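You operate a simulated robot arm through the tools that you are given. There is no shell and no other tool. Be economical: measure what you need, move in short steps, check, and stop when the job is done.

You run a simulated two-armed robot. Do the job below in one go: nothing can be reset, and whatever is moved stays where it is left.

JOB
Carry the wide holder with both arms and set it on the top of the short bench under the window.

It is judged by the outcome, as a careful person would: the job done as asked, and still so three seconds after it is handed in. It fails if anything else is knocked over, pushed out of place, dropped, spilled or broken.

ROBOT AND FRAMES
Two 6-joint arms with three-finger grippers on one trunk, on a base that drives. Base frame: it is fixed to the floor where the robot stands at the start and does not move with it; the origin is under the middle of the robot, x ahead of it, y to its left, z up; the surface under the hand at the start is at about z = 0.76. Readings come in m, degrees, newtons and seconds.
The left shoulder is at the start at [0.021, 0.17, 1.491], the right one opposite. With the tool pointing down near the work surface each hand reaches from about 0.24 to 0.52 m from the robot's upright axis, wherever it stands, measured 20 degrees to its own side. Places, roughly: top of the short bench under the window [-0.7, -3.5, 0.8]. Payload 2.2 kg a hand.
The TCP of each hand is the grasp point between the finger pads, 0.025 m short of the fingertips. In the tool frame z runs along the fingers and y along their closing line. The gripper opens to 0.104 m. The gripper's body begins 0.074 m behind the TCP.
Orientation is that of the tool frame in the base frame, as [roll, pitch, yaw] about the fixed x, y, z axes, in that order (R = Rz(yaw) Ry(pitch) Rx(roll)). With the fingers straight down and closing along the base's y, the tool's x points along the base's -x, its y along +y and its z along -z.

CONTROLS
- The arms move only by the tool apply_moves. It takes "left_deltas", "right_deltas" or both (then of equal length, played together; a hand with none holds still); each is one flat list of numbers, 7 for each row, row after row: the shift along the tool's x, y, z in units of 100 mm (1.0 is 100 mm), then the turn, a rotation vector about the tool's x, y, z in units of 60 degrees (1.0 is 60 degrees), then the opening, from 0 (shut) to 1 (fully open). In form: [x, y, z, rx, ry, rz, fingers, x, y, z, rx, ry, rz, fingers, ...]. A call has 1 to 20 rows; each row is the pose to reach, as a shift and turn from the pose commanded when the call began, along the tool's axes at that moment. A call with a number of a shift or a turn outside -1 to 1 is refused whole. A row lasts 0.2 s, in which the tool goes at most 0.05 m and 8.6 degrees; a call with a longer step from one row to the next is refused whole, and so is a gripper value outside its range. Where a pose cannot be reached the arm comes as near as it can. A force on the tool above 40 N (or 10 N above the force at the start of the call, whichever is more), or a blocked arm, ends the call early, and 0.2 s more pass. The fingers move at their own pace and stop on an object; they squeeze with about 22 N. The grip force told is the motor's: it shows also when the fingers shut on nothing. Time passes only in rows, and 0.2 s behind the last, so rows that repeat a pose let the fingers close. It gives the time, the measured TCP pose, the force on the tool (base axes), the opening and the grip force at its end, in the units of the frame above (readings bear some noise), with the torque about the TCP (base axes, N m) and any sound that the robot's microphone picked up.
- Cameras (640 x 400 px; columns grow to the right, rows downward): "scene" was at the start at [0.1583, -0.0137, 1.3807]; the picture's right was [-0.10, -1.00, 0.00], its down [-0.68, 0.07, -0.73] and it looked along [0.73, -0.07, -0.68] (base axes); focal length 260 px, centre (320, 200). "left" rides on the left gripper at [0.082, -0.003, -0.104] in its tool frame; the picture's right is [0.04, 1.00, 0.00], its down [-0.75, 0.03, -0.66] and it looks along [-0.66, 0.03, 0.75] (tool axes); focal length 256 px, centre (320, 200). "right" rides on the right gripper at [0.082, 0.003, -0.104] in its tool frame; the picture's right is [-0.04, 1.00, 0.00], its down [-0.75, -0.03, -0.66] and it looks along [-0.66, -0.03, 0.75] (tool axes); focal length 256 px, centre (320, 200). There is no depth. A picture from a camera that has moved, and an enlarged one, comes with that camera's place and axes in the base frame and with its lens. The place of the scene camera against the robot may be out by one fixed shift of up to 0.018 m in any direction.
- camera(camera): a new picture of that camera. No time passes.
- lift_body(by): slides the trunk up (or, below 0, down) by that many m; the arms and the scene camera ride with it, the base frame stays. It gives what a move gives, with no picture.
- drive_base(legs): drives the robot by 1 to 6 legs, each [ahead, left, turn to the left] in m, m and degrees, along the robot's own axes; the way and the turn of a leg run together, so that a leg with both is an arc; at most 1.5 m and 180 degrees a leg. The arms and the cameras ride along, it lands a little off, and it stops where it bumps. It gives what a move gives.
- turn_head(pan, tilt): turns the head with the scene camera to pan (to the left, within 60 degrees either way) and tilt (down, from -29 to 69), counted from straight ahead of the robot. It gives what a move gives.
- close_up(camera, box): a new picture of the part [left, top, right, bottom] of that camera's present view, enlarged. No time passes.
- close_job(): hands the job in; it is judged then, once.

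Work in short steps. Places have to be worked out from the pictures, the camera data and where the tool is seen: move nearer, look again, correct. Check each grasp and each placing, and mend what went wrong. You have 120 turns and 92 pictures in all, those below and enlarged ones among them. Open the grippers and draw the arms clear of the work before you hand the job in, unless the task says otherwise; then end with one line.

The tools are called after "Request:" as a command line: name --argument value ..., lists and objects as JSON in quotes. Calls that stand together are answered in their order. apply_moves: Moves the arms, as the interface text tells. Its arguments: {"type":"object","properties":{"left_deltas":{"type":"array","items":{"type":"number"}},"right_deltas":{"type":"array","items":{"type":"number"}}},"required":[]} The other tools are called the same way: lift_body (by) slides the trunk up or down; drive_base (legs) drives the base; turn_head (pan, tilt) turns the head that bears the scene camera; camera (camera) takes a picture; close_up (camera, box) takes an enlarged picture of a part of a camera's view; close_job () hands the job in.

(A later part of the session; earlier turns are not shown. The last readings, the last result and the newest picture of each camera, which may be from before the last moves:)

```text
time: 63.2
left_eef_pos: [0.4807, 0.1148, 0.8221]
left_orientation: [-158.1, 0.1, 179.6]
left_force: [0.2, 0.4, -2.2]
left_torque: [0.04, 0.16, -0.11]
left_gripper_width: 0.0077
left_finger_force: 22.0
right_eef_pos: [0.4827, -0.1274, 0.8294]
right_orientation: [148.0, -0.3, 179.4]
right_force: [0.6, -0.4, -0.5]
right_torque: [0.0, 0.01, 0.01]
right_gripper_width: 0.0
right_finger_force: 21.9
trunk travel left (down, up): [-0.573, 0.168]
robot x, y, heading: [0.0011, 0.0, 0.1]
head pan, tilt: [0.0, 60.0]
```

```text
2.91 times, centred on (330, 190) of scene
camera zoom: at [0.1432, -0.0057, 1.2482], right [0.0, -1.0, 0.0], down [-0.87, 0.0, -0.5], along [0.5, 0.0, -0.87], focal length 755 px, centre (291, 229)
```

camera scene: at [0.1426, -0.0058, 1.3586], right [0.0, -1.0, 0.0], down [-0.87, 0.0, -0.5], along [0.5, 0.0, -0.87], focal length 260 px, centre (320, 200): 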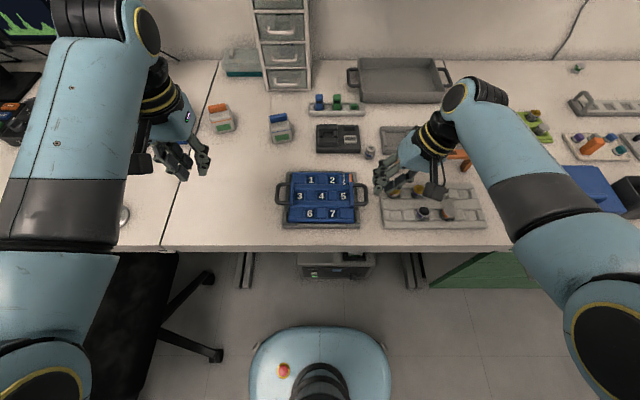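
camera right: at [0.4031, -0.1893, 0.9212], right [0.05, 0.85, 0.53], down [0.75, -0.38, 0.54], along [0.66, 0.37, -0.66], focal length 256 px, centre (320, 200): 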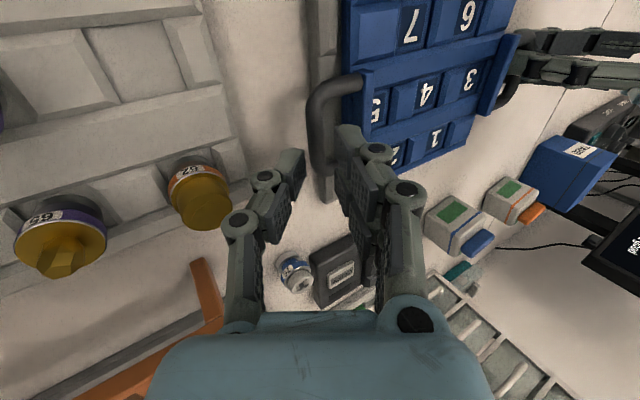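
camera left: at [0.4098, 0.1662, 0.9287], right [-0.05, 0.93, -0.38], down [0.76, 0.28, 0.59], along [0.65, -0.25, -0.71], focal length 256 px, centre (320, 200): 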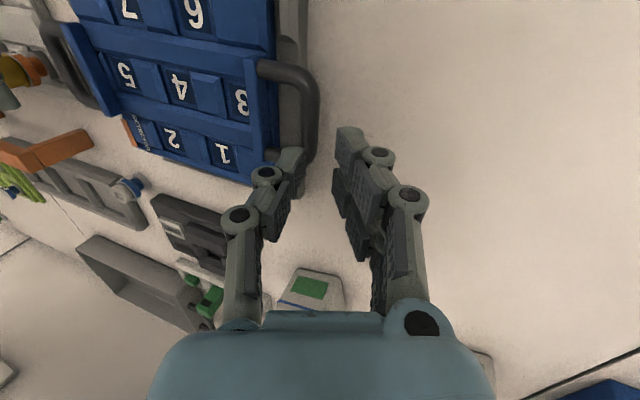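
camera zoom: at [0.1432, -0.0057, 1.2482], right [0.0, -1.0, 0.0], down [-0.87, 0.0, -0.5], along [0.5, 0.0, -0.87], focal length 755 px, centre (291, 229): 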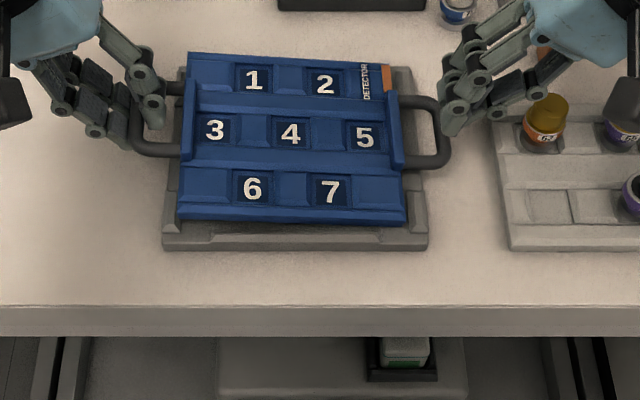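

The left grip holds and the blue holder lifts free of its grey cradle, but the right slipped: its bar was about 2.5 mm off-centre, so only one finger bore on it. I'll set the left side back down, reopen the right, shift it 2.5 mm outward and go back down.

Request:
apply_moves --left_deltas '[0, 0.019, 0.046, 0, 0, 0, 0, 0, 0.037, 0.093, 0, 0, 0, 0, 0, 0.056, 0.139, 0, 0, 0, 0, 0, 0.075, 0.185, 0, 0, 0, 0, 0, 0.075, 0.185, 0, 0, 0, 0]' --right_deltas '[0, 0.0, 0, 0, 0, 0, 0.175, 0, -0.0, 0.0, 0, 0, 0, 0.175, 0, -0.025, 0, 0, 0, 0, 0.175, 0, -0.09, 0.06, 0, 0, 0, 0.175, 0, -0.131, 0.1, 0, 0, 0, 0.175]'

Request:
close_up --camera "right" --box '[240, 60, 400, 200]'

```text
time: 64.4
left_eef_pos: [0.4817, 0.1133, 0.8048]
left_orientation: [-158.0, 0.0, 179.5]
left_force: [-0.4, -1.7, -2.3]
left_torque: [-0.01, -0.08, -0.08]
left_gripper_width: 0.0076
left_finger_force: 22.4
right_eef_pos: [0.483, -0.1329, 0.8135]
right_orientation: [148.1, -0.3, 179.4]
right_force: [-0.2, 0.2, -0.3]
right_torque: [0.04, 0.02, -0.02]
right_gripper_width: 0.0184
right_finger_force: 0.1
trunk travel left (down, up): [-0.573, 0.168]
robot x, y, heading: [-0.0006, -0.001, -0.0]
head pan, tilt: [0.0, 60.0]
```

```text
2.86 times, centred on (320, 130) of right
camera zoom: at [0.4009, -0.1862, 0.9041], right [0.05, 0.85, 0.53], down [0.75, -0.38, 0.54], along [0.66, 0.37, -0.66], focal length 731 px, centre (320, 400)
```

zoom: 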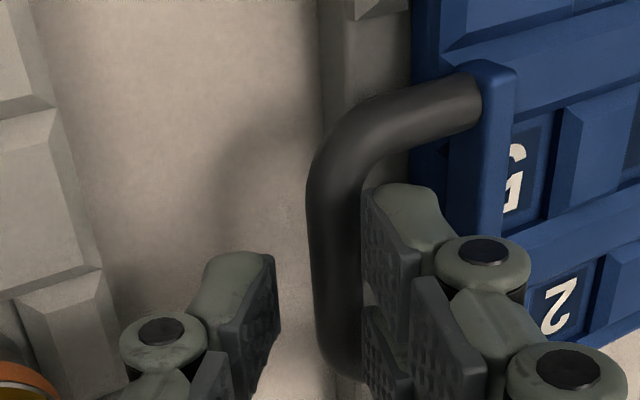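

The bar is now 3 mm inward of centre. I'll correct and advance 13 mm along the fingers.

Request:
apply_moves --right_deltas '[0, 0.028, 0, 0, 0, 0, 0.175, 0, 0.028, 0.05, 0, 0, 0, 0.175, 0, 0.028, 0.1, 0, 0, 0, 0.175, 0, 0.028, 0.13, 0, 0, 0, 0.175]'

Request:
close_up --camera "right" --box '[240, 60, 400, 200]'

```text
time: 65.4
left_eef_pos: [0.4806, 0.1136, 0.8044]
left_orientation: [-157.9, 0.1, 179.5]
left_force: [1.7, -5.6, -1.5]
left_torque: [-0.03, 0.1, -0.18]
left_gripper_width: 0.0078
left_finger_force: 21.8
right_eef_pos: [0.4824, -0.1222, 0.806]
right_orientation: [147.9, -0.3, 179.4]
right_force: [-3.0, 0.0, 10.2]
right_torque: [0.2, -0.11, 0.16]
right_gripper_width: 0.0219
right_finger_force: 2.4
trunk travel left (down, up): [-0.573, 0.168]
robot x, y, heading: [0.0014, 0.0028, -0.3]
head pan, tilt: [0.0, 60.0]
```

```text
2.86 times, centred on (320, 130) of right
camera zoom: at [0.4004, -0.1761, 0.8961], right [0.05, 0.85, 0.53], down [0.75, -0.38, 0.54], along [0.66, 0.37, -0.66], focal length 731 px, centre (320, 400)
```

zoom: 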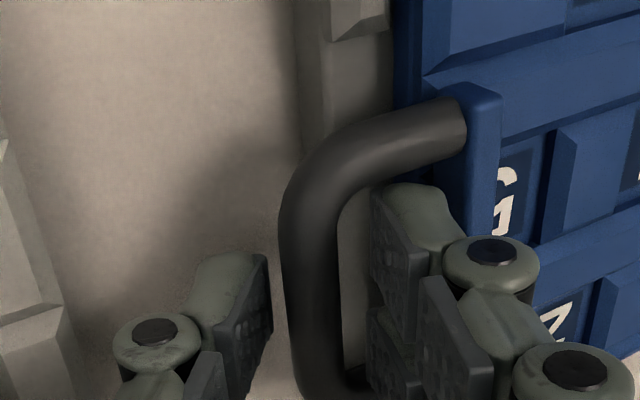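

At this depth the bar is 2 mm outward of centre. I'll correct that, ease back 2.5 mm and check before closing.

Request:
apply_moves --right_deltas '[0, 0, -0.025, 0, 0, 0, 0.165, 0, -0.025, -0.025, 0, 0, 0, 0.165, 0, -0.025, -0.025, 0, 0, 0, 0.165]'

Request:
close_up --camera "right" --box '[240, 60, 400, 200]'

```text
time: 66.2
left_eef_pos: [0.4815, 0.1137, 0.8056]
left_orientation: [-157.9, 0.1, 179.5]
left_force: [1.5, -11.8, 0.4]
left_torque: [-0.15, -0.15, 0.08]
left_gripper_width: 0.0074
left_finger_force: 22.1
right_eef_pos: [0.4811, -0.1273, 0.8068]
right_orientation: [147.9, -0.3, 179.5]
right_force: [-2.5, 10.0, 6.0]
right_torque: [0.23, -0.09, 0.28]
right_gripper_width: 0.0251
right_finger_force: 6.0
trunk travel left (down, up): [-0.573, 0.168]
robot x, y, heading: [-0.0, 0.0, 0.0]
head pan, tilt: [0.0, 60.0]
```

```text
2.86 times, centred on (320, 130) of right
camera zoom: at [0.4004, -0.1803, 0.8966], right [0.05, 0.85, 0.53], down [0.75, -0.38, 0.54], along [0.66, 0.37, -0.66], focal length 731 px, centre (320, 400)
```

zoom: 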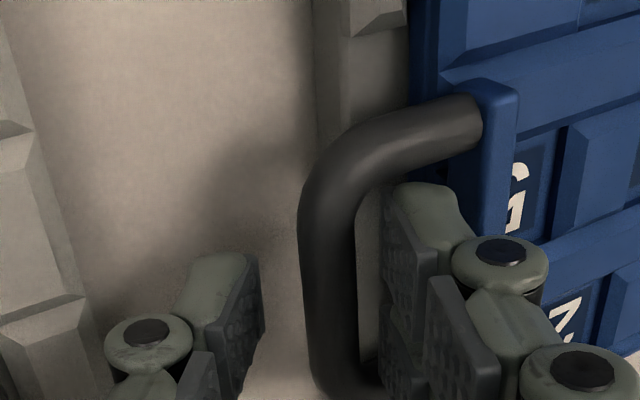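

Evidence now fits: each gripper's +y finger reaches ~2 cm deeper. On the right that is the inner finger, and it bottoms on the cradle before the outer one gets a hold. Flipping the right hand 180° about its axis should mirror the left, which grips fine, so I'll back it off first.

Request:
apply_moves --right_deltas '[0, 0.02, -0.1, 0, 0, 0, 0.17, 0, 0.02, -0.3, 0, 0, 0, 0.17, 0, 0.02, -0.6, 0, 0, 0, 0.3, 0, 0.02, -1.0, 0, 0, 0, 0.3, 0, 0.1, -1.0, 0, 0, 0, 0.3]'

Request:
apply_moves --right_deltas '[0, 0, 0, 0, 0, 0.14, 0.3, 0, 0, 0, 0, 0, 0.28, 0.3, 0, 0, 0, 0, 0, 0.42, 0.3, 0, 0, 0, 0, 0, 0.56, 0.3, 0, 0, 0, 0, 0, 0.7, 0.3]'

```text
time: 67.4
left_eef_pos: [0.4819, 0.1135, 0.8037]
left_orientation: [-158.0, 0.0, 179.5]
left_force: [0.2, -4.7, -2.3]
left_torque: [-0.08, 0.02, -0.44]
left_gripper_width: 0.0073
left_finger_force: 21.9
right_eef_pos: [0.4823, -0.1715, 0.8964]
right_orientation: [148.2, -0.3, 179.4]
right_force: [0.6, -0.1, 0.0]
right_torque: [0.0, -0.04, -0.01]
right_gripper_width: 0.031
right_finger_force: 0.0
trunk travel left (down, up): [-0.573, 0.168]
robot x, y, heading: [-0.001, 0.0056, 0.3]
head pan, tilt: [0.0, 60.0]
```

```text
time: 68.6
left_eef_pos: [0.4808, 0.1132, 0.8042]
left_orientation: [-158.2, 0.0, 179.5]
left_force: [0.5, -4.1, -3.3]
left_torque: [-0.06, 0.01, -0.38]
left_gripper_width: 0.0074
left_finger_force: 21.6
right_eef_pos: [0.4837, -0.1716, 0.8957]
right_orientation: [155.4, -21.1, 141.8]
right_force: [-0.3, 0.1, 0.1]
right_torque: [0.01, -0.01, 0.0]
right_gripper_width: 0.0311
right_finger_force: 0.1
trunk travel left (down, up): [-0.573, 0.168]
robot x, y, heading: [0.0044, 0.0034, -0.0]
head pan, tilt: [0.0, 60.0]
```

42° was fine. I'll continue the rotation.

Request:
apply_moves --right_deltas '[0, 0, 0, 0, 0, 0.14, 0.3, 0, 0, 0, 0, 0, 0.28, 0.3, 0, 0, 0, 0, 0, 0.42, 0.3, 0, 0, 0, 0, 0, 0.56, 0.3, 0, 0, 0, 0, 0, 0.7, 0.3, 0, 0, 0, 0, 0, 0.84, 0.3, 0, 0, 0, 0, 0, 0.98, 0.3]'

```text
time: 70.2
left_eef_pos: [0.4818, 0.1129, 0.8043]
left_orientation: [-158.2, 0.0, 179.5]
left_force: [-1.2, -4.1, -3.2]
left_torque: [-0.04, 0.04, -0.37]
left_gripper_width: 0.0075
left_finger_force: 21.9
right_eef_pos: [0.4814, -0.1699, 0.8964]
right_orientation: [-172.9, -31.2, 76.3]
right_force: [0.2, -0.3, -0.9]
right_torque: [0.01, 0.04, -0.02]
right_gripper_width: 0.0312
right_finger_force: 0.0
trunk travel left (down, up): [-0.573, 0.168]
robot x, y, heading: [-0.0001, -0.0019, -0.1]
head pan, tilt: [0.0, 60.0]
```

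Past 100° with no complaint. I'll continue the remaining ~79°.

Request:
apply_moves --right_deltas '[0, 0, 0, 0, 0, 0.14, 0.3, 0, 0, 0, 0, 0, 0.28, 0.3, 0, 0, 0, 0, 0, 0.42, 0.3, 0, 0, 0, 0, 0, 0.56, 0.3, 0, 0, 0, 0, 0, 0.7, 0.3, 0, 0, 0, 0, 0, 0.84, 0.3, 0, 0, 0, 0, 0, 0.98, 0.3]'

```text
time: 71.8
left_eef_pos: [0.4811, 0.1146, 0.8051]
left_orientation: [-158.1, 0.1, 179.5]
left_force: [-1.3, -3.9, -2.6]
left_torque: [-0.02, -0.01, -0.33]
left_gripper_width: 0.0074
left_finger_force: 21.9
right_eef_pos: [0.4822, -0.1706, 0.8954]
right_orientation: [-149.6, -10.4, 16.8]
right_force: [0.1, 0.2, 0.0]
right_torque: [-0.02, -0.03, 0.02]
right_gripper_width: 0.0312
right_finger_force: 0.0
trunk travel left (down, up): [-0.573, 0.168]
robot x, y, heading: [0.0004, 0.0019, -0.0]
head pan, tilt: [0.0, 60.0]
```

Finish the rotation and reduce the lean to 24°.

Request:
apply_moves --right_deltas '[0, 0, 0, 0, 0, 0.12, 0.2, 0, 0, 0, 0, 0, 0.24, 0.18, 0, 0, 0, 0, 0, 0.34, 0.17, 0, 0, 0, 0, 0, 0.34, 0.17]'

Request:
apply_moves --right_deltas '[0, 0, 0, -0.07, 0, 0, 0.17, 0, 0, 0, -0.133, 0, 0, 0.17, 0, 0, 0, -0.133, 0, 0, 0.17]'

Request:
camera --camera "right"

Request:
close_up --camera "scene" --box '[220, 130, 440, 250]'

```text
time: 72.8
left_eef_pos: [0.4822, 0.1139, 0.8039]
left_orientation: [-158.1, 0.0, 179.5]
left_force: [0.1, -3.1, -2.1]
left_torque: [0.01, -0.13, -0.16]
left_gripper_width: 0.0073
left_finger_force: 22.3
right_eef_pos: [0.5202, -0.1978, 0.8415]
right_orientation: [-148.0, 0.3, -0.4]
right_force: [-0.1, -0.1, -0.3]
right_torque: [0.02, 0.0, 0.0]
right_gripper_width: 0.0176
right_finger_force: 0.0
right hand out of reach, approached as far as the arm can: row 2, 3, 4
trunk travel left (down, up): [-0.573, 0.168]
robot x, y, heading: [0.0025, 0.0, -0.1]
head pan, tilt: [0.0, 60.0]
```

```text
time: 73.6
left_eef_pos: [0.4819, 0.1129, 0.8045]
left_orientation: [-158.1, 0.1, 179.6]
left_force: [0.8, -4.8, -0.8]
left_torque: [0.01, -0.2, -0.26]
left_gripper_width: 0.0071
left_finger_force: 21.7
right_eef_pos: [0.5344, -0.2099, 0.8229]
right_orientation: [-156.1, 0.3, -0.2]
right_force: [0.7, 0.4, -0.4]
right_torque: [0.02, -0.02, -0.01]
right_gripper_width: 0.0177
right_finger_force: 0.0
right hand out of reach, approached as far as the arm can: row 1, 2, 3
trunk travel left (down, up): [-0.573, 0.168]
robot x, y, heading: [0.002, -0.0003, -0.1]
head pan, tilt: [0.0, 60.0]
```

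```text
33 pictures are left
camera right: at [0.6156, -0.2571, 0.9156], right [-0.05, -0.91, -0.41], down [-0.75, -0.24, 0.62], along [-0.66, 0.34, -0.67], focal length 256 px, centre (320, 200)
```

right: 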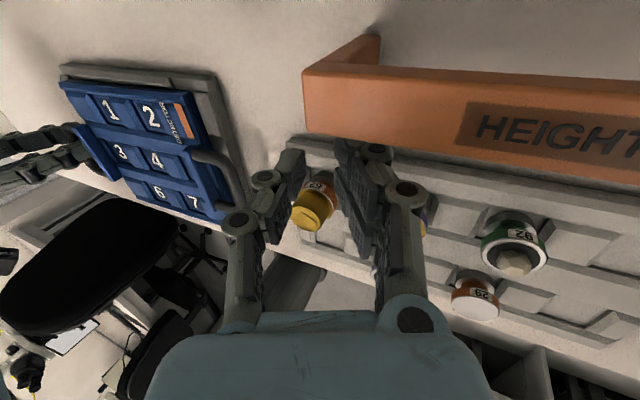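

```text
2.91 times, centred on (330, 190) of scene
camera zoom: at [0.1433, -0.0063, 1.2482], right [0.0, -1.0, 0.0], down [-0.87, 0.0, -0.5], along [0.5, 0.0, -0.87], focal length 755 px, centre (291, 229)
```

zoom: 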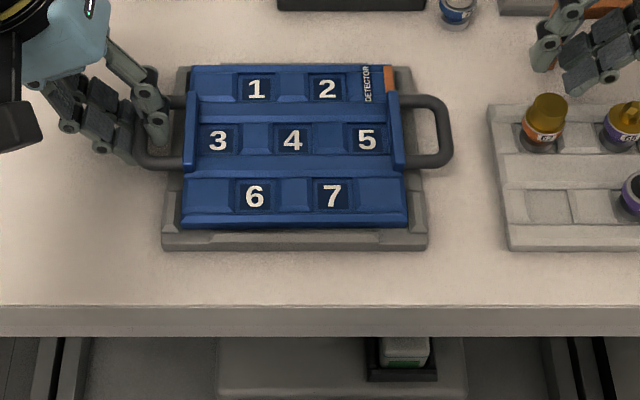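

The last part of the flip pushed the right arm out of reach and down close to the vials and the gauge. I'll look before moving it away.

Request:
turn_head --pan -25 --tilt 45

Request:
camera --camera "scene"

```text
time: 74.5
left_eef_pos: [0.4823, 0.1143, 0.8047]
left_orientation: [-158.1, -0.1, 179.5]
left_force: [0.7, -4.0, -0.3]
left_torque: [-0.06, -0.23, -0.21]
left_gripper_width: 0.0073
left_finger_force: 21.5
right_eef_pos: [0.533, -0.2091, 0.8228]
right_orientation: [-156.0, 0.3, -0.3]
right_force: [0.8, 0.1, -0.5]
right_torque: [0.02, -0.03, 0.02]
right_gripper_width: 0.0178
right_finger_force: 0.1
trunk travel left (down, up): [-0.573, 0.168]
robot x, y, heading: [-0.0007, -0.0001, 0.0]
head pan, tilt: [-25.0, 45.0]
```

```text
31 pictures are left
camera scene: at [0.1504, -0.0406, 1.2676], right [-0.42, -0.91, 0.0], down [-0.64, 0.3, -0.71], along [0.64, -0.3, -0.71], focal length 260 px, centre (320, 200)
```

scene: 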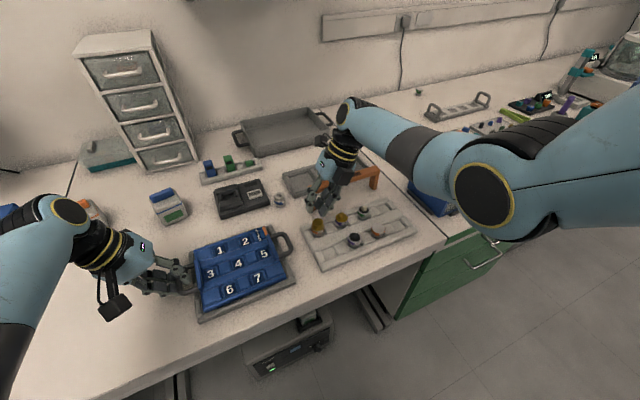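

The right arm is stretched straight. I'll first raise it straight up, clear of the vials and gauge.

Request:
apply_moves --right_deltas '[0, -0.08, -0.18, 0, 0, 0, 0.17, 0, -0.16, -0.37, 0, 0, 0, 0.17, 0, -0.25, -0.55, 0, 0, 0, 0.17, 0, -0.33, -0.73, 0, 0, 0, 0.17, 0, -0.41, -0.91, 0, 0, 0, 0.17]'

```text
time: 75.7
left_eef_pos: [0.4812, 0.1131, 0.804]
left_orientation: [-158.1, 0.0, 179.5]
left_force: [0.9, -4.7, -2.4]
left_torque: [-0.05, -0.16, -0.25]
left_gripper_width: 0.0076
left_finger_force: 22.4
right_eef_pos: [0.5696, -0.234, 0.8775]
right_orientation: [-155.8, 0.3, 0.0]
right_force: [-0.1, 0.2, -0.6]
right_torque: [-0.03, -0.02, 0.01]
right_gripper_width: 0.0177
right_finger_force: 0.0
right hand out of reach, approached as far as the arm can: row 1, 2, 3, 4, 5
trunk travel left (down, up): [-0.573, 0.168]
robot x, y, heading: [-0.0002, -0.0027, 0.0]
head pan, tilt: [-25.0, 45.0]
```

I'll raise it further.

Request:
apply_moves --right_deltas '[0, -0.08, -0.18, 0, 0, 0, 0.17, 0, -0.16, -0.37, 0, 0, 0, 0.17, 0, -0.25, -0.55, 0, 0, 0, 0.17, 0, -0.33, -0.73, 0, 0, 0, 0.17, 0, -0.41, -0.91, 0, 0, 0, 0.17]'

```text
time: 76.9
left_eef_pos: [0.4805, 0.1145, 0.8038]
left_orientation: [-158.1, 0.0, 179.4]
left_force: [0.7, -4.8, -3.4]
left_torque: [-0.05, -0.08, -0.34]
left_gripper_width: 0.0073
left_finger_force: 22.4
right_eef_pos: [0.6085, -0.2583, 0.9461]
right_orientation: [-155.8, 0.5, 0.0]
right_force: [0.8, 0.0, 0.1]
right_torque: [0.01, -0.02, 0.02]
right_gripper_width: 0.0177
right_finger_force: 0.1
right hand out of reach, approached as far as the arm can: row 1, 2, 3, 4, 5
trunk travel left (down, up): [-0.573, 0.168]
robot x, y, heading: [0.0, 0.0013, 0.2]
head pan, tilt: [-25.0, 45.0]
```

Clear now. I'll rotate back toward the previously comfortable wrist angle while drawing back.

Request:
apply_moves --right_deltas '[0, 0, 0, 0, 0.1, -0.1, 0.17, 0, 0, 0, 0, 0.2, -0.2, 0.17, -0.1, 0, 0, 0, 0.3, -0.3, 0.17, -0.2, 0, 0, 0, 0.4, -0.4, 0.17, -0.3, 0, 0, 0, 0.5, -0.5, 0.17, -0.45, 0, 0, 0, 0.6, -0.6, 0.17, -0.6, 0, 0, 0, 0.6, -0.6, 0.17, -0.8, 0, 0, 0, 0.6, -0.6, 0.17, -1.0, 0, 0, 0, 0.6, -0.6, 0.17, -1.0, 0, 0, 0, 0.6, -0.6, 0.17]'

Request:
camera --camera "scene"

```text
time: 79.1
left_eef_pos: [0.4824, 0.114, 0.8057]
left_orientation: [-158.1, 0.0, 179.6]
left_force: [-0.5, -3.9, -1.6]
left_torque: [-0.05, -0.09, -0.39]
left_gripper_width: 0.0073
left_finger_force: 22.5
right_eef_pos: [0.5092, -0.2566, 0.9457]
right_orientation: [-166.2, -46.2, 23.1]
right_force: [0.5, -0.5, 0.1]
right_torque: [-0.01, -0.02, -0.01]
right_gripper_width: 0.0175
right_finger_force: 0.0
trunk travel left (down, up): [-0.573, 0.168]
robot x, y, heading: [0.0002, 0.0009, 0.2]
head pan, tilt: [-25.0, 45.0]
```

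```text
30 pictures are left
camera scene: at [0.1501, -0.0407, 1.2677], right [-0.42, -0.91, 0.0], down [-0.64, 0.3, -0.71], along [0.64, -0.3, -0.71], focal length 260 px, centre (320, 200)
```

scene: 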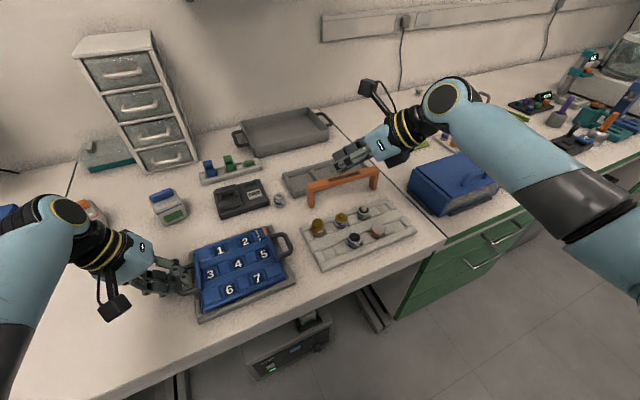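

Freed again, and nothing was disturbed. The wrist twist probably reached its stop in that direction, while the other direction should have margin. I'll bring the right hand upright and unwind the twist, well clear of things.

Request:
apply_moves --right_deltas '[0, 0, 0, -0.03, -0.1, -0.06, 0.17, 0, 0, 0, -0.06, -0.2, -0.12, 0.17, 0, 0, 0, -0.09, -0.3, -0.18, 0.17, 0, 0, 0, -0.12, -0.4, -0.25, 0.17, 0, 0, 0, -0.15, -0.5, -0.31, 0.17, 0, 0, 0, -0.18, -0.6, -0.37, 0.17, 0, 0, 0, -0.21, -0.7, -0.43, 0.17, 0, 0, 0, -0.233, -0.77, -0.5, 0.17, 0, 0, 0, -0.233, -0.77, -0.5, 0.17]'

```text
time: 81.1
left_eef_pos: [0.481, 0.1136, 0.803]
left_orientation: [-158.1, 0.0, 179.4]
left_force: [0.9, -5.7, -2.9]
left_torque: [-0.02, -0.12, -0.33]
left_gripper_width: 0.0072
left_finger_force: 21.9
right_eef_pos: [0.5091, -0.2575, 0.9438]
right_orientation: [165.4, 1.5, 54.3]
right_force: [-1.1, -0.1, 0.2]
right_torque: [0.01, 0.0, 0.02]
right_gripper_width: 0.0176
right_finger_force: 0.1
trunk travel left (down, up): [-0.573, 0.168]
robot x, y, heading: [-0.0008, 0.0004, 0.1]
head pan, tilt: [-25.0, 45.0]
```

In reach. I'll continue unwinding through the original orientation and on toward the other side.

Request:
apply_moves --right_deltas '[0, -0.07, -0.02, 0.03, 0, -0.12, 0.17, 0, -0.14, -0.05, 0.06, 0, -0.24, 0.17, 0, -0.21, -0.07, 0.09, 0, -0.36, 0.17, 0, -0.28, -0.1, 0.12, 0, -0.48, 0.17, 0, -0.35, -0.12, 0.15, 0, -0.6, 0.17, 0, -0.42, -0.15, 0.18, 0, -0.72, 0.17, 0, -0.5, -0.17, 0.21, 0, -0.83, 0.17, 0, -0.58, -0.2, 0.243, 0, -0.93, 0.17]'

Request:
apply_moves --right_deltas '[0, 0, 0, 0, 0, -0.14, 0.17, 0, 0, 0, 0, 0, -0.28, 0.17, 0, 0, 0, 0, 0, -0.42, 0.17, 0, 0, 0, 0, 0, -0.56, 0.17, 0, 0, 0, 0, 0, -0.7, 0.17, 0, 0, 0, 0, 0, -0.84, 0.17, 0, 0, 0, 0, 0, -0.98, 0.17]'

```text
time: 82.9
left_eef_pos: [0.4817, 0.113, 0.8028]
left_orientation: [-158.0, 0.0, 179.5]
left_force: [-0.6, -4.7, -1.7]
left_torque: [-0.05, -0.05, -0.34]
left_gripper_width: 0.0074
left_finger_force: 22.1
right_eef_pos: [0.4573, -0.2211, 0.9496]
right_orientation: [-174.5, 6.2, 110.0]
right_force: [-0.5, 0.3, 0.2]
right_torque: [0.04, -0.02, -0.01]
right_gripper_width: 0.0179
right_finger_force: 0.0
trunk travel left (down, up): [-0.573, 0.168]
robot x, y, heading: [-0.0019, 0.0007, -0.3]
head pan, tilt: [-25.0, 45.0]
```

```text
time: 84.5
left_eef_pos: [0.4815, 0.1139, 0.8041]
left_orientation: [-158.0, 0.0, 179.5]
left_force: [0.9, -5.1, -3.3]
left_torque: [-0.02, -0.06, -0.38]
left_gripper_width: 0.0072
left_finger_force: 21.9
right_eef_pos: [0.4586, -0.2213, 0.949]
right_orientation: [-171.8, -1.3, 168.4]
right_force: [-0.1, -0.3, -0.7]
right_torque: [-0.01, 0.02, 0.02]
right_gripper_width: 0.0178
right_finger_force: 0.0
trunk travel left (down, up): [-0.573, 0.168]
robot x, y, heading: [0.0011, 0.0003, -0.2]
head pan, tilt: [-25.0, 45.0]
```

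Continue past the original orientation, in stages with checks.

Request:
apply_moves --right_deltas '[0, 0, 0, -0.04, 0, -0.12, 0.17, 0, 0, 0, -0.08, 0, -0.24, 0.17, 0, 0, 0, -0.12, 0, -0.36, 0.17, 0, 0, 0, -0.16, 0, -0.48, 0.17, 0, 0, 0, -0.2, 0, -0.6, 0.17, 0, 0, 0, -0.24, 0, -0.72, 0.17, 0, 0, 0, -0.28, 0, -0.84, 0.17]'

Request:
apply_moves --right_deltas '[0, 0, 0, 0, 0, -0.14, 0.17, 0, 0, 0, 0, 0, -0.28, 0.17, 0, 0, 0, 0, 0, -0.42, 0.17, 0, 0, 0, 0, 0, -0.56, 0.17, 0, 0, 0, 0, 0, -0.7, 0.17]'

```text
time: 86.1
left_eef_pos: [0.4821, 0.1135, 0.8042]
left_orientation: [-158.1, 0.0, 179.4]
left_force: [0.1, -6.0, -2.5]
left_torque: [-0.03, -0.06, -0.38]
left_gripper_width: 0.0069
left_finger_force: 22.1
right_eef_pos: [0.463, -0.223, 0.9383]
right_orientation: [169.5, -0.1, -141.4]
right_force: [0.3, -0.6, -0.1]
right_torque: [-0.03, -0.03, -0.06]
right_gripper_width: 0.0179
right_finger_force: 0.1
right hand out of reach, approached as far as the arm can: row 5, 6, 7
trunk travel left (down, up): [-0.573, 0.168]
robot x, y, heading: [-0.0018, 0.0007, 0.2]
head pan, tilt: [-25.0, 45.0]
```

```text
time: 87.3
left_eef_pos: [0.4827, 0.1133, 0.8039]
left_orientation: [-158.1, 0.0, 179.4]
left_force: [-0.4, -4.5, -3.2]
left_torque: [-0.06, -0.05, -0.37]
left_gripper_width: 0.0073
left_finger_force: 22.1
right_eef_pos: [0.4643, -0.2217, 0.9383]
right_orientation: [172.1, 6.9, -99.8]
right_force: [-0.9, 0.4, -0.1]
right_torque: [-0.04, 0.01, 0.01]
right_gripper_width: 0.018
right_finger_force: 0.0
trunk travel left (down, up): [-0.573, 0.168]
robot x, y, heading: [0.0005, -0.0016, 0.1]
head pan, tilt: [-25.0, 45.0]
```

Second call in reach. Continue toward yaw 0.

Request:
apply_moves --right_deltas '[0, 0, 0, 0, 0, -0.14, 0.17, 0, 0, 0, 0, 0, -0.28, 0.17, 0, 0, 0, 0, 0, -0.42, 0.17, 0, 0, 0, 0, 0, -0.56, 0.17, 0, 0, 0, 0, 0, -0.7, 0.17, 0, 0, 0, 0, 0, -0.84, 0.17]'

```text
time: 88.7
left_eef_pos: [0.4815, 0.1131, 0.8035]
left_orientation: [-158.1, 0.0, 179.4]
left_force: [1.1, -5.6, -2.9]
left_torque: [-0.05, -0.06, -0.35]
left_gripper_width: 0.0073
left_finger_force: 22.2
right_eef_pos: [0.4639, -0.2224, 0.9382]
right_orientation: [-179.7, 10.6, -49.0]
right_force: [0.1, 1.2, 0.5]
right_torque: [-0.01, 0.01, -0.01]
right_gripper_width: 0.0178
right_finger_force: 0.0
trunk travel left (down, up): [-0.573, 0.168]
robot x, y, heading: [-0.0013, -0.0007, 0.1]
head pan, tilt: [-25.0, 45.0]
```

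Next 49°.

Request:
apply_moves --right_deltas '[0, 0, 0, 0, 0, -0.14, 0.17, 0, 0, 0, 0, 0, -0.28, 0.17, 0, 0, 0, 0, 0, -0.42, 0.17, 0, 0, 0, 0, 0, -0.56, 0.17, 0, 0, 0, 0, 0, -0.7, 0.17, 0, 0, 0, 0, 0, -0.817, 0.17]'

```text
time: 90.1
left_eef_pos: [0.4817, 0.1131, 0.8036]
left_orientation: [-158.1, 0.0, 179.5]
left_force: [0.7, -4.7, -1.4]
left_torque: [-0.05, -0.09, -0.35]
left_gripper_width: 0.0073
left_finger_force: 22.5
right_eef_pos: [0.4642, -0.2206, 0.9386]
right_orientation: [-172.1, 7.1, -3.6]
right_force: [-0.7, 0.4, 0.3]
right_torque: [0.01, 0.02, -0.01]
right_gripper_width: 0.0175
right_finger_force: 0.0
right hand out of reach, approached as far as the arm can: row 6
trunk travel left (down, up): [-0.573, 0.168]
robot x, y, heading: [-0.0008, -0.0009, 0.0]
head pan, tilt: [-25.0, 45.0]
```

Yaw −3.6° is good enough. Now I'll lean it inward, level the pitch and move above the right handle.

Request:
apply_moves --right_deltas '[0.03, -0.1, 0, 0.08, 0.04, 0, 0.17, 0.06, -0.2, 0, 0.16, 0.08, 0, 0.17, 0.1, -0.35, 0, 0.25, 0.118, 0, 0.17, 0.14, -0.5, 0, 0.25, 0.118, 0, 0.17, 0.16, -0.6, 0, 0.25, 0.118, 0, 0.17]'

Request:
camera --camera "scene"

Request:
camera --camera "right"

```text
time: 91.3
left_eef_pos: [0.4821, 0.1137, 0.8038]
left_orientation: [-158.1, 0.0, 179.5]
left_force: [-0.5, -3.7, -1.7]
left_torque: [-0.06, -0.09, -0.35]
left_gripper_width: 0.0069
left_finger_force: 21.7
right_eef_pos: [0.485, -0.165, 0.9471]
right_orientation: [-157.2, 0.3, -5.7]
right_force: [-0.4, -0.4, 0.1]
right_torque: [-0.02, -0.02, -0.01]
right_gripper_width: 0.0177
right_finger_force: 0.0
trunk travel left (down, up): [-0.573, 0.168]
robot x, y, heading: [-0.0048, 0.0014, 0.0]
head pan, tilt: [-25.0, 45.0]
```

```text
29 pictures are left
camera scene: at [0.1502, -0.0406, 1.2676], right [-0.42, -0.91, 0.0], down [-0.64, 0.3, -0.71], along [0.64, -0.3, -0.71], focal length 260 px, centre (320, 200)
```

scene: 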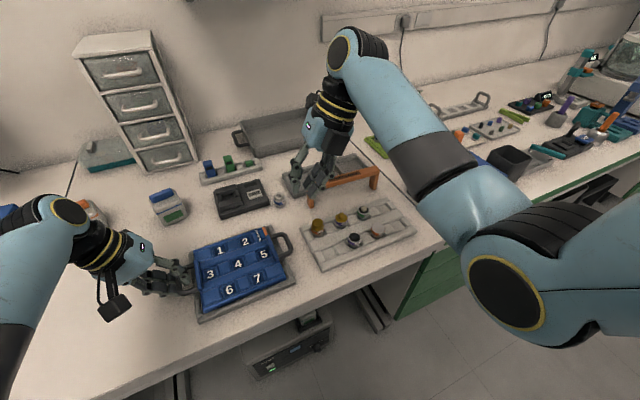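

```text
28 pictures are left
camera right: at [0.5627, -0.2173, 1.0399], right [-0.13, -0.91, -0.39], down [-0.77, -0.15, 0.62], along [-0.63, 0.38, -0.68], focal length 256 px, centre (320, 200)
```

right: 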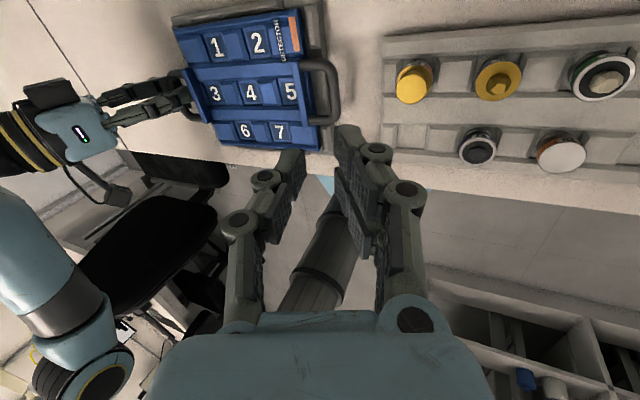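

The right arm is flipped with a healthy elbow bend. The bar lies about 11 mm toward tool +y, roughly 16 cm ahead. I'll align and advance 10 cm, then look.

Request:
apply_moves --right_deltas '[-0.02, 0.04, 0.2, 0, 0, -0.02, 0.17, -0.04, 0.08, 0.4, 0, 0, -0.04, 0.17, -0.05, 0.11, 0.6, 0, 0, -0.04, 0.17, -0.05, 0.11, 0.8, 0, 0, -0.04, 0.17, -0.05, 0.11, 1.0, 0, 0, -0.04, 0.17, -0.05, 0.11, 1.0, 0, 0, -0.04, 0.17]'

Request:
close_up --camera "right" --box '[220, 40, 420, 190]'

```text
time: 92.7
left_eef_pos: [0.4809, 0.1129, 0.8041]
left_orientation: [-158.1, 0.0, 179.6]
left_force: [0.3, -5.6, -2.1]
left_torque: [-0.07, -0.13, -0.39]
left_gripper_width: 0.0069
left_finger_force: 22.0
right_eef_pos: [0.4778, -0.1282, 0.8666]
right_orientation: [-157.4, 0.0, -5.1]
right_force: [1.1, -0.3, 0.0]
right_torque: [0.0, -0.04, -0.05]
right_gripper_width: 0.0178
right_finger_force: 0.0
right hand out of reach, approached as far as the arm can: row 3, 4, 5, 6
trunk travel left (down, up): [-0.573, 0.168]
robot x, y, heading: [-0.0023, 0.0004, 0.1]
head pan, tilt: [-25.0, 45.0]
```

```text
2.67 times, centred on (320, 115) of right
camera zoom: at [0.5548, -0.1806, 0.961], right [-0.12, -0.92, -0.38], down [-0.77, -0.16, 0.62], along [-0.63, 0.37, -0.69], focal length 683 px, centre (320, 427)
```

zoom: 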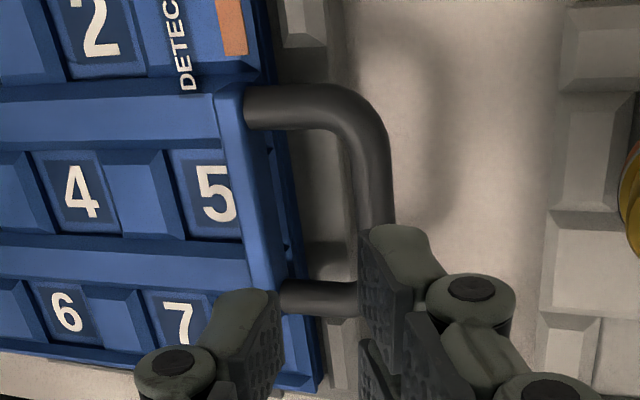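

The right stops short here, again a posture limit at low height; it was fine 8 cm higher. I'll release the left, raise both hands and lower the trunk another 0.12 m so the grasp happens in the comfortable posture.

Request:
apply_moves --left_deltas '[0, 0, 0, 0, 0, 0, 0.175, 0, 0, 0, 0, 0, 0, 0.175, 0, 0, -0.3, 0, 0, 0, 0.175, 0, 0, -0.6, 0, 0, 0, 0.175, 0, 0, -0.95, 0, 0, 0, 0.175]' --right_deltas '[0, 0, -0.2, 0, 0, 0, 0.17, 0, 0, -0.4, 0, 0, 0.02, 0.17, 0, 0, -0.6, 0, 0, 0.04, 0.17, 0, 0.04, -0.8, 0, 0, 0.04, 0.17, 0, 0.08, -1.0, 0, 0, 0.04, 0.17]'

Request:
apply_moves --left_deltas '[0, -0.05, -0.1, 0, 0, 0, 0.175, 0, -0.1, -0.25, 0, 0, 0, 0.175, 0, -0.16, -0.4, 0, 0, 0, 0.175]'

```text
time: 93.9
left_eef_pos: [0.4827, 0.1496, 0.8912]
left_orientation: [-157.9, 0.1, 179.5]
left_force: [0.5, 0.2, 0.1]
left_torque: [0.01, 0.0, 0.02]
left_gripper_width: 0.0181
left_finger_force: 0.1
right_eef_pos: [0.4739, -0.1727, 0.9562]
right_orientation: [-157.2, 0.3, -5.5]
right_force: [-0.1, -0.2, -0.2]
right_torque: [0.01, -0.02, 0.04]
right_gripper_width: 0.0179
right_finger_force: 0.1
trunk travel left (down, up): [-0.573, 0.168]
robot x, y, heading: [0.0017, 0.0017, 0.0]
head pan, tilt: [-25.0, 45.0]
```

```text
time: 94.7
left_eef_pos: [0.4813, 0.1492, 0.9352]
left_orientation: [-157.9, 0.0, 179.5]
left_force: [0.0, 0.6, 0.3]
left_torque: [-0.02, 0.01, -0.03]
left_gripper_width: 0.0182
left_finger_force: 0.1
right_eef_pos: [0.4732, -0.1735, 0.9559]
right_orientation: [-157.3, 0.2, -5.6]
right_force: [-0.2, 0.7, -0.3]
right_torque: [0.03, 0.02, -0.02]
right_gripper_width: 0.0176
right_finger_force: 0.1
trunk travel left (down, up): [-0.573, 0.168]
robot x, y, heading: [0.0011, 0.0004, 0.1]
head pan, tilt: [-25.0, 45.0]
```

Lower the trunk in two stages with the hands re-raised in between.

Request:
lift_body --by -0.07

Request:
apply_moves --left_deltas '[0, -0.08, -0.2, 0, 0, 0, 0.175, 0, -0.16, -0.4, 0, 0, 0, 0.175, 0, -0.2, -0.5, 0, 0, 0, 0.175]' --right_deltas '[0, -0.08, -0.2, 0, 0, 0, 0.17, 0, -0.16, -0.4, 0, 0, 0, 0.17, 0, -0.2, -0.5, 0, 0, 0, 0.17]'

Request:
lift_body --by -0.05

Request:
camera --camera "scene"

```text
time: 95.8
left_eef_pos: [0.4814, 0.1495, 0.8655]
left_orientation: [-158.0, 0.1, 179.4]
left_force: [-0.6, -0.3, -1.0]
left_torque: [0.0, -0.04, 0.0]
left_gripper_width: 0.0183
left_finger_force: 0.0
right_eef_pos: [0.4734, -0.1727, 0.8865]
right_orientation: [-157.2, 0.4, -5.6]
right_force: [-0.1, -0.2, 0.3]
right_torque: [0.01, -0.01, 0.0]
right_gripper_width: 0.0179
right_finger_force: 0.1
trunk travel left (down, up): [-0.503, 0.238]
robot x, y, heading: [-0.0012, -0.0016, -0.2]
head pan, tilt: [-25.0, 45.0]
```

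```text
time: 96.6
left_eef_pos: [0.4828, 0.1497, 0.9204]
left_orientation: [-158.0, 0.1, 179.6]
left_force: [0.2, 0.7, -0.2]
left_torque: [0.03, 0.0, -0.01]
left_gripper_width: 0.0181
left_finger_force: 0.1
right_eef_pos: [0.4741, -0.1742, 0.9387]
right_orientation: [-157.1, 0.2, -5.6]
right_force: [0.5, -0.6, -0.2]
right_torque: [0.0, -0.01, -0.01]
right_gripper_width: 0.0177
right_finger_force: 0.1
right hand out of reach, approached as far as the arm can: row 3
trunk travel left (down, up): [-0.503, 0.238]
robot x, y, heading: [-0.0015, -0.0002, 0.1]
head pan, tilt: [-25.0, 45.0]
```

```text
time: 97.5
left_eef_pos: [0.481, 0.1499, 0.8705]
left_orientation: [-158.0, 0.1, 179.4]
left_force: [0.2, 0.1, -0.6]
left_torque: [0.02, 0.01, 0.01]
left_gripper_width: 0.0181
left_finger_force: 0.1
right_eef_pos: [0.4746, -0.1741, 0.8867]
right_orientation: [-157.1, 0.1, -5.6]
right_force: [0.2, -0.2, 0.3]
right_torque: [0.01, -0.05, -0.02]
right_gripper_width: 0.0178
right_finger_force: 0.1
trunk travel left (down, up): [-0.453, 0.288]
robot x, y, heading: [0.0026, 0.0015, 0.0]
head pan, tilt: [-25.0, 45.0]
```

```text
26 pictures are left
camera scene: at [0.152, -0.0402, 1.146], right [-0.42, -0.91, 0.0], down [-0.64, 0.3, -0.71], along [0.64, -0.3, -0.71], focal length 260 px, centre (320, 200)
```

scene: 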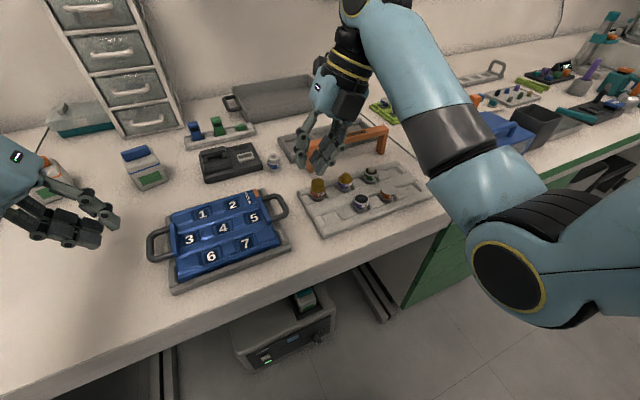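

Trunk down, holder still seated on its cradle. I'll bring the right hand to 5 cm before its bar.

Request:
apply_moves --right_deltas '[0, -0.06, 0.15, 0, 0, 0, 0.17, 0, -0.12, 0.3, 0, 0, 0, 0.17, 0, -0.176, 0.46, 0, 0, 0, 0.17, 0, -0.176, 0.46, 0, 0, 0, 0.17]'

Request:
close_up --camera "right" --box '[240, 50, 400, 190]'

```text
time: 98.5
left_eef_pos: [0.4815, 0.1504, 0.8685]
left_orientation: [-158.1, 0.0, 179.5]
left_force: [-1.2, -0.7, -0.5]
left_torque: [-0.02, -0.04, -0.01]
left_gripper_width: 0.0182
left_finger_force: 0.1
right_eef_pos: [0.4787, -0.1401, 0.8497]
right_orientation: [-157.1, 0.3, -5.6]
right_force: [-0.1, -1.0, 0.6]
right_torque: [-0.02, 0.04, 0.0]
right_gripper_width: 0.0176
right_finger_force: 0.0
trunk travel left (down, up): [-0.453, 0.288]
robot x, y, heading: [-0.0026, -0.0051, -0.4]
head pan, tilt: [-25.0, 45.0]
```

```text
2.86 times, centred on (320, 120) of right
camera zoom: at [0.5555, -0.1923, 0.9444], right [-0.13, -0.91, -0.39], down [-0.77, -0.15, 0.62], along [-0.62, 0.38, -0.68], focal length 731 px, centre (320, 429)
```

zoom: 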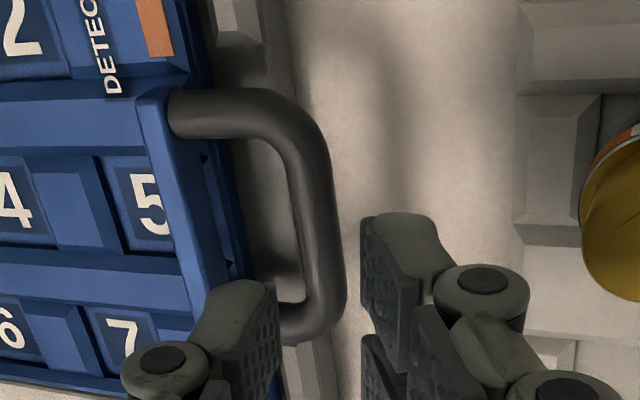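

In reach and well aligned. Averaging the two viewing directions puts the loop centre at x≈0.482. I'll fine-shift, trim the yaw and advance 2 cm.

Request:
apply_moves --right_deltas '[0.03, -0.025, 0, 0, 0, -0.05, 0.17, 0.03, -0.025, 0.1, 0, 0, -0.09, 0.17, 0.03, -0.025, 0.2, 0, 0, -0.09, 0.17, 0.03, -0.025, 0.2, 0, 0, -0.09, 0.17]'

Request:
close_up --camera "right" --box '[240, 50, 400, 190]'

```text
time: 99.5
left_eef_pos: [0.4815, 0.1505, 0.8699]
left_orientation: [-158.0, 0.0, 179.4]
left_force: [-0.2, 0.4, -0.1]
left_torque: [0.0, 0.01, -0.06]
left_gripper_width: 0.0178
left_finger_force: 0.1
right_eef_pos: [0.4828, -0.1296, 0.8325]
right_orientation: [-157.2, -2.0, -0.6]
right_force: [-0.1, -0.3, -0.6]
right_torque: [-0.01, 0.01, 0.0]
right_gripper_width: 0.0179
right_finger_force: 0.1
trunk travel left (down, up): [-0.453, 0.288]
robot x, y, heading: [-0.0019, -0.0014, -0.2]
head pan, tilt: [-25.0, 45.0]
```

```text
2.86 times, centred on (320, 120) of right
camera zoom: at [0.5611, -0.1756, 0.9295], right [-0.04, -0.92, -0.39], down [-0.78, -0.22, 0.59], along [-0.63, 0.32, -0.71], focal length 731 px, centre (320, 429)
```

zoom: 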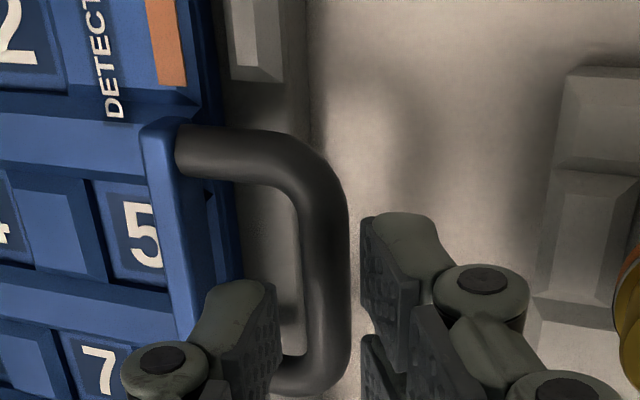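

Centred to 1 mm. I'll advance the right its last 28 mm and bring the left back to its earlier good grip position, fingers open.

Request:
apply_moves --left_deltas '[0, -0.06, 0.15, 0, 0, 0, 0.175, 0, -0.096, 0.3, 0, 0, 0, 0.175, 0, -0.096, 0.5, 0, 0, 0, 0.175, 0, -0.096, 0.65, 0, 0, 0, 0.175, 0, -0.096, 0.75, 0, 0, 0, 0.175]' --right_deltas '[0, 0.005, 0.06, 0, 0, 0, 0.17, 0, 0.005, 0.12, 0, 0, 0, 0.17, 0, 0.005, 0.18, 0, 0, 0, 0.17, 0, 0.005, 0.24, 0, 0, 0, 0.17, 0, 0.005, 0.28, 0, 0, 0, 0.17]'

Request:
close_up --camera "right" --box '[240, 60, 400, 200]'

Request:
close_up --camera "left" --box '[240, 60, 400, 200]'

```text
time: 100.7
left_eef_pos: [0.4812, 0.1119, 0.8033]
left_orientation: [-158.0, 0.1, 179.4]
left_force: [-0.1, 0.3, -0.3]
left_torque: [-0.03, -0.03, 0.03]
left_gripper_width: 0.0184
left_finger_force: 0.1
right_eef_pos: [0.4827, -0.1207, 0.8146]
right_orientation: [-157.0, -1.8, -1.5]
right_force: [-0.1, -0.9, -0.3]
right_torque: [-0.01, -0.03, 0.01]
right_gripper_width: 0.0181
right_finger_force: 0.3
right hand out of reach, approached as far as the arm can: row 4, 5
trunk travel left (down, up): [-0.453, 0.288]
robot x, y, heading: [-0.0002, -0.0008, 0.1]
head pan, tilt: [-25.0, 45.0]
```

```text
2.86 times, centred on (320, 130) of right
camera zoom: at [0.5607, -0.1677, 0.9113], right [-0.05, -0.92, -0.39], down [-0.78, -0.21, 0.59], along [-0.63, 0.33, -0.7], focal length 731 px, centre (320, 400)
```

zoom: 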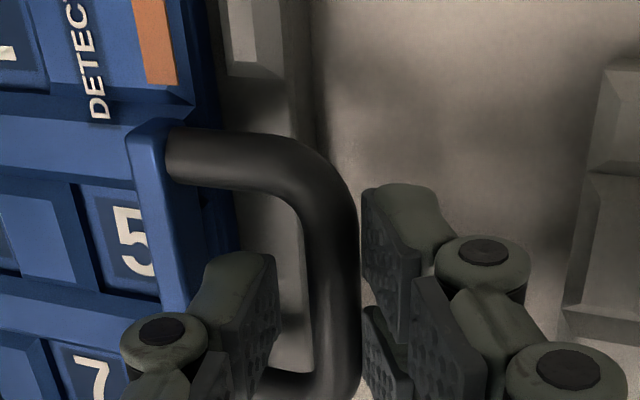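

```text
2.86 times, centred on (320, 130) of left
camera zoom: at [0.4003, 0.1472, 0.9], right [-0.03, 0.93, -0.37], down [0.76, 0.27, 0.6], along [0.65, -0.26, -0.71], focal length 731 px, centre (320, 400)
```

zoom: 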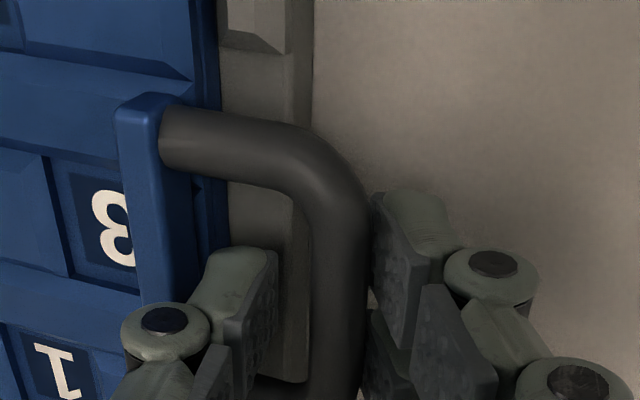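

The right is limited by wrist yaw again, so I'll relax its yaw by ~4°, shift both hands 3 mm outward and advance the right the last centimetre.

Request:
apply_moves --left_deltas '[0, 0.015, 0, 0, 0, 0, 0.175, 0, 0.028, 0, 0, 0, 0, 0.175, 0, 0.028, 0, 0, 0, 0, 0.175, 0, 0.028, 0, 0, 0, 0, 0.175]' --right_deltas '[0, 0.02, 0, 0, 0, 0.07, 0.17, 0, 0.028, 0.03, 0, 0, 0.07, 0.17, 0, 0.028, 0.06, 0, 0, 0.07, 0.17, 0, 0.028, 0.08, 0, 0, 0.07, 0.17]'

Request:
close_up --camera "right" --box '[240, 60, 400, 200]'

```text
time: 101.7
left_eef_pos: [0.4813, 0.115, 0.8027]
left_orientation: [-158.0, 0.1, 179.5]
left_force: [-0.1, 0.5, 0.4]
left_torque: [-0.02, -0.01, -0.04]
left_gripper_width: 0.0182
left_finger_force: 0.1
right_eef_pos: [0.4836, -0.1201, 0.8064]
right_orientation: [-157.1, -0.2, -4.5]
right_force: [-0.3, 0.2, 0.4]
right_torque: [0.04, 0.01, 0.02]
right_gripper_width: 0.0176
right_finger_force: 0.1
trunk travel left (down, up): [-0.453, 0.288]
robot x, y, heading: [0.0027, 0.0013, 0.0]
head pan, tilt: [-25.0, 45.0]
```

```text
2.86 times, centred on (320, 130) of right
camera zoom: at [0.5603, -0.1718, 0.9008], right [-0.11, -0.91, -0.39], down [-0.77, -0.17, 0.61], along [-0.62, 0.37, -0.69], focal length 731 px, centre (320, 400)
```

zoom: 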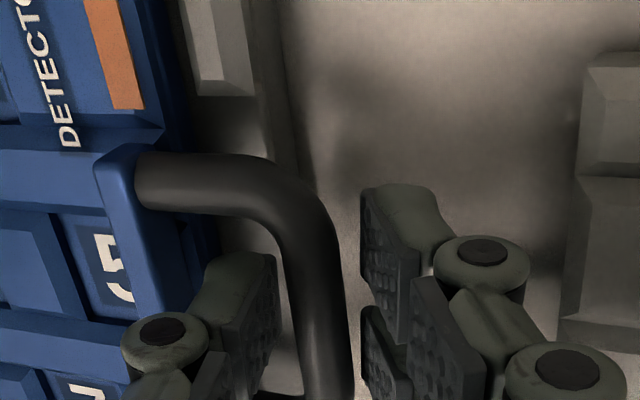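

Reached with zero contact force and centred. I'll close both grippers.

Request:
apply_moves --left_deltas '[0, 0, 0, 0, 0, 0, 0.1, 0, 0, 0, 0, 0, 0, 0.03, 0, 0, 0, 0, 0, 0, 0.0, 0, 0, 0, 0, 0, 0, 0.0]' --right_deltas '[0, 0, 0, 0, 0, 0, 0.1, 0, 0, 0, 0, 0, 0, 0.03, 0, 0, 0, 0, 0, 0, 0.0, 0, 0, 0, 0, 0, 0, 0.0]'

```text
time: 102.7
left_eef_pos: [0.4818, 0.1145, 0.8035]
left_orientation: [-158.0, 0.0, 179.4]
left_force: [2.2, -8.9, 1.1]
left_torque: [-0.14, -0.23, -0.39]
left_gripper_width: 0.0079
left_finger_force: 21.8
right_eef_pos: [0.4822, -0.1202, 0.8068]
right_orientation: [-157.0, -0.3, -4.5]
right_force: [-2.0, 9.3, 0.1]
right_torque: [0.13, -0.02, 0.77]
right_gripper_width: 0.0126
right_finger_force: 22.5
trunk travel left (down, up): [-0.453, 0.288]
robot x, y, heading: [-0.0016, -0.0001, 0.3]
head pan, tilt: [-25.0, 45.0]
```

Both closed on the bars, with slight outward tension (9 N). I'll ease inward 1 mm and test-lift 2 cm.

Request:
apply_moves --left_deltas '[0, -0.009, 0.004, 0, 0, 0, 0, 0, -0.028, -0.042, 0, 0, 0, 0, 0, -0.046, -0.089, 0, 0, 0, 0, 0, -0.065, -0.135, 0, 0, 0, 0, 0, -0.084, -0.181, 0, 0, 0, 0, 0, -0.084, -0.181, 0, 0, 0, 0]' --right_deltas '[0, -0.009, 0.004, 0, 0, 0, 0, 0, -0.028, -0.042, 0, 0, 0, 0, 0, -0.048, -0.088, 0, 0, 0, 0, 0, -0.067, -0.134, 0, 0, 0, 0, 0, -0.087, -0.18, 0, 0, 0, 0, 0, -0.087, -0.18, 0, 0, 0, 0]'

Request:
camera --camera "scene"

```text
time: 104.1
left_eef_pos: [0.4805, 0.1152, 0.8214]
left_orientation: [-158.1, 0.0, 179.4]
left_force: [-0.4, 0.2, -0.1]
left_torque: [0.03, -0.07, -0.13]
left_gripper_width: 0.0113
left_finger_force: 21.6
right_eef_pos: [0.4827, -0.1187, 0.8266]
right_orientation: [-157.1, -0.4, -4.5]
right_force: [0.8, -1.4, -0.3]
right_torque: [0.0, 0.03, -0.02]
right_gripper_width: 0.0001
right_finger_force: 21.6
trunk travel left (down, up): [-0.453, 0.288]
robot x, y, heading: [-0.0024, 0.001, 0.1]
head pan, tilt: [-25.0, 45.0]
```

```text
20 pictures are left
camera scene: at [0.1523, -0.0401, 1.1459], right [-0.42, -0.91, 0.0], down [-0.64, 0.3, -0.71], along [0.64, -0.3, -0.71], focal length 260 px, centre (320, 200)
```

scene: 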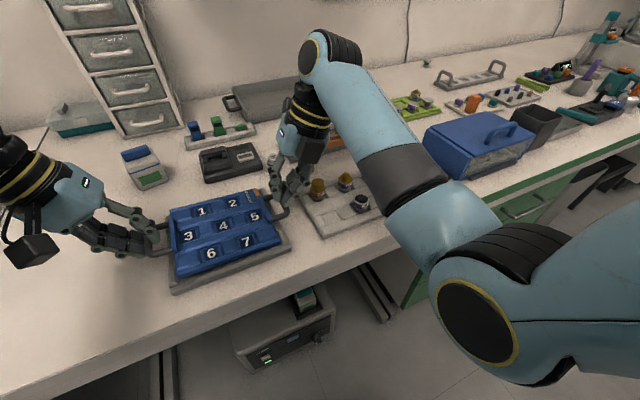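

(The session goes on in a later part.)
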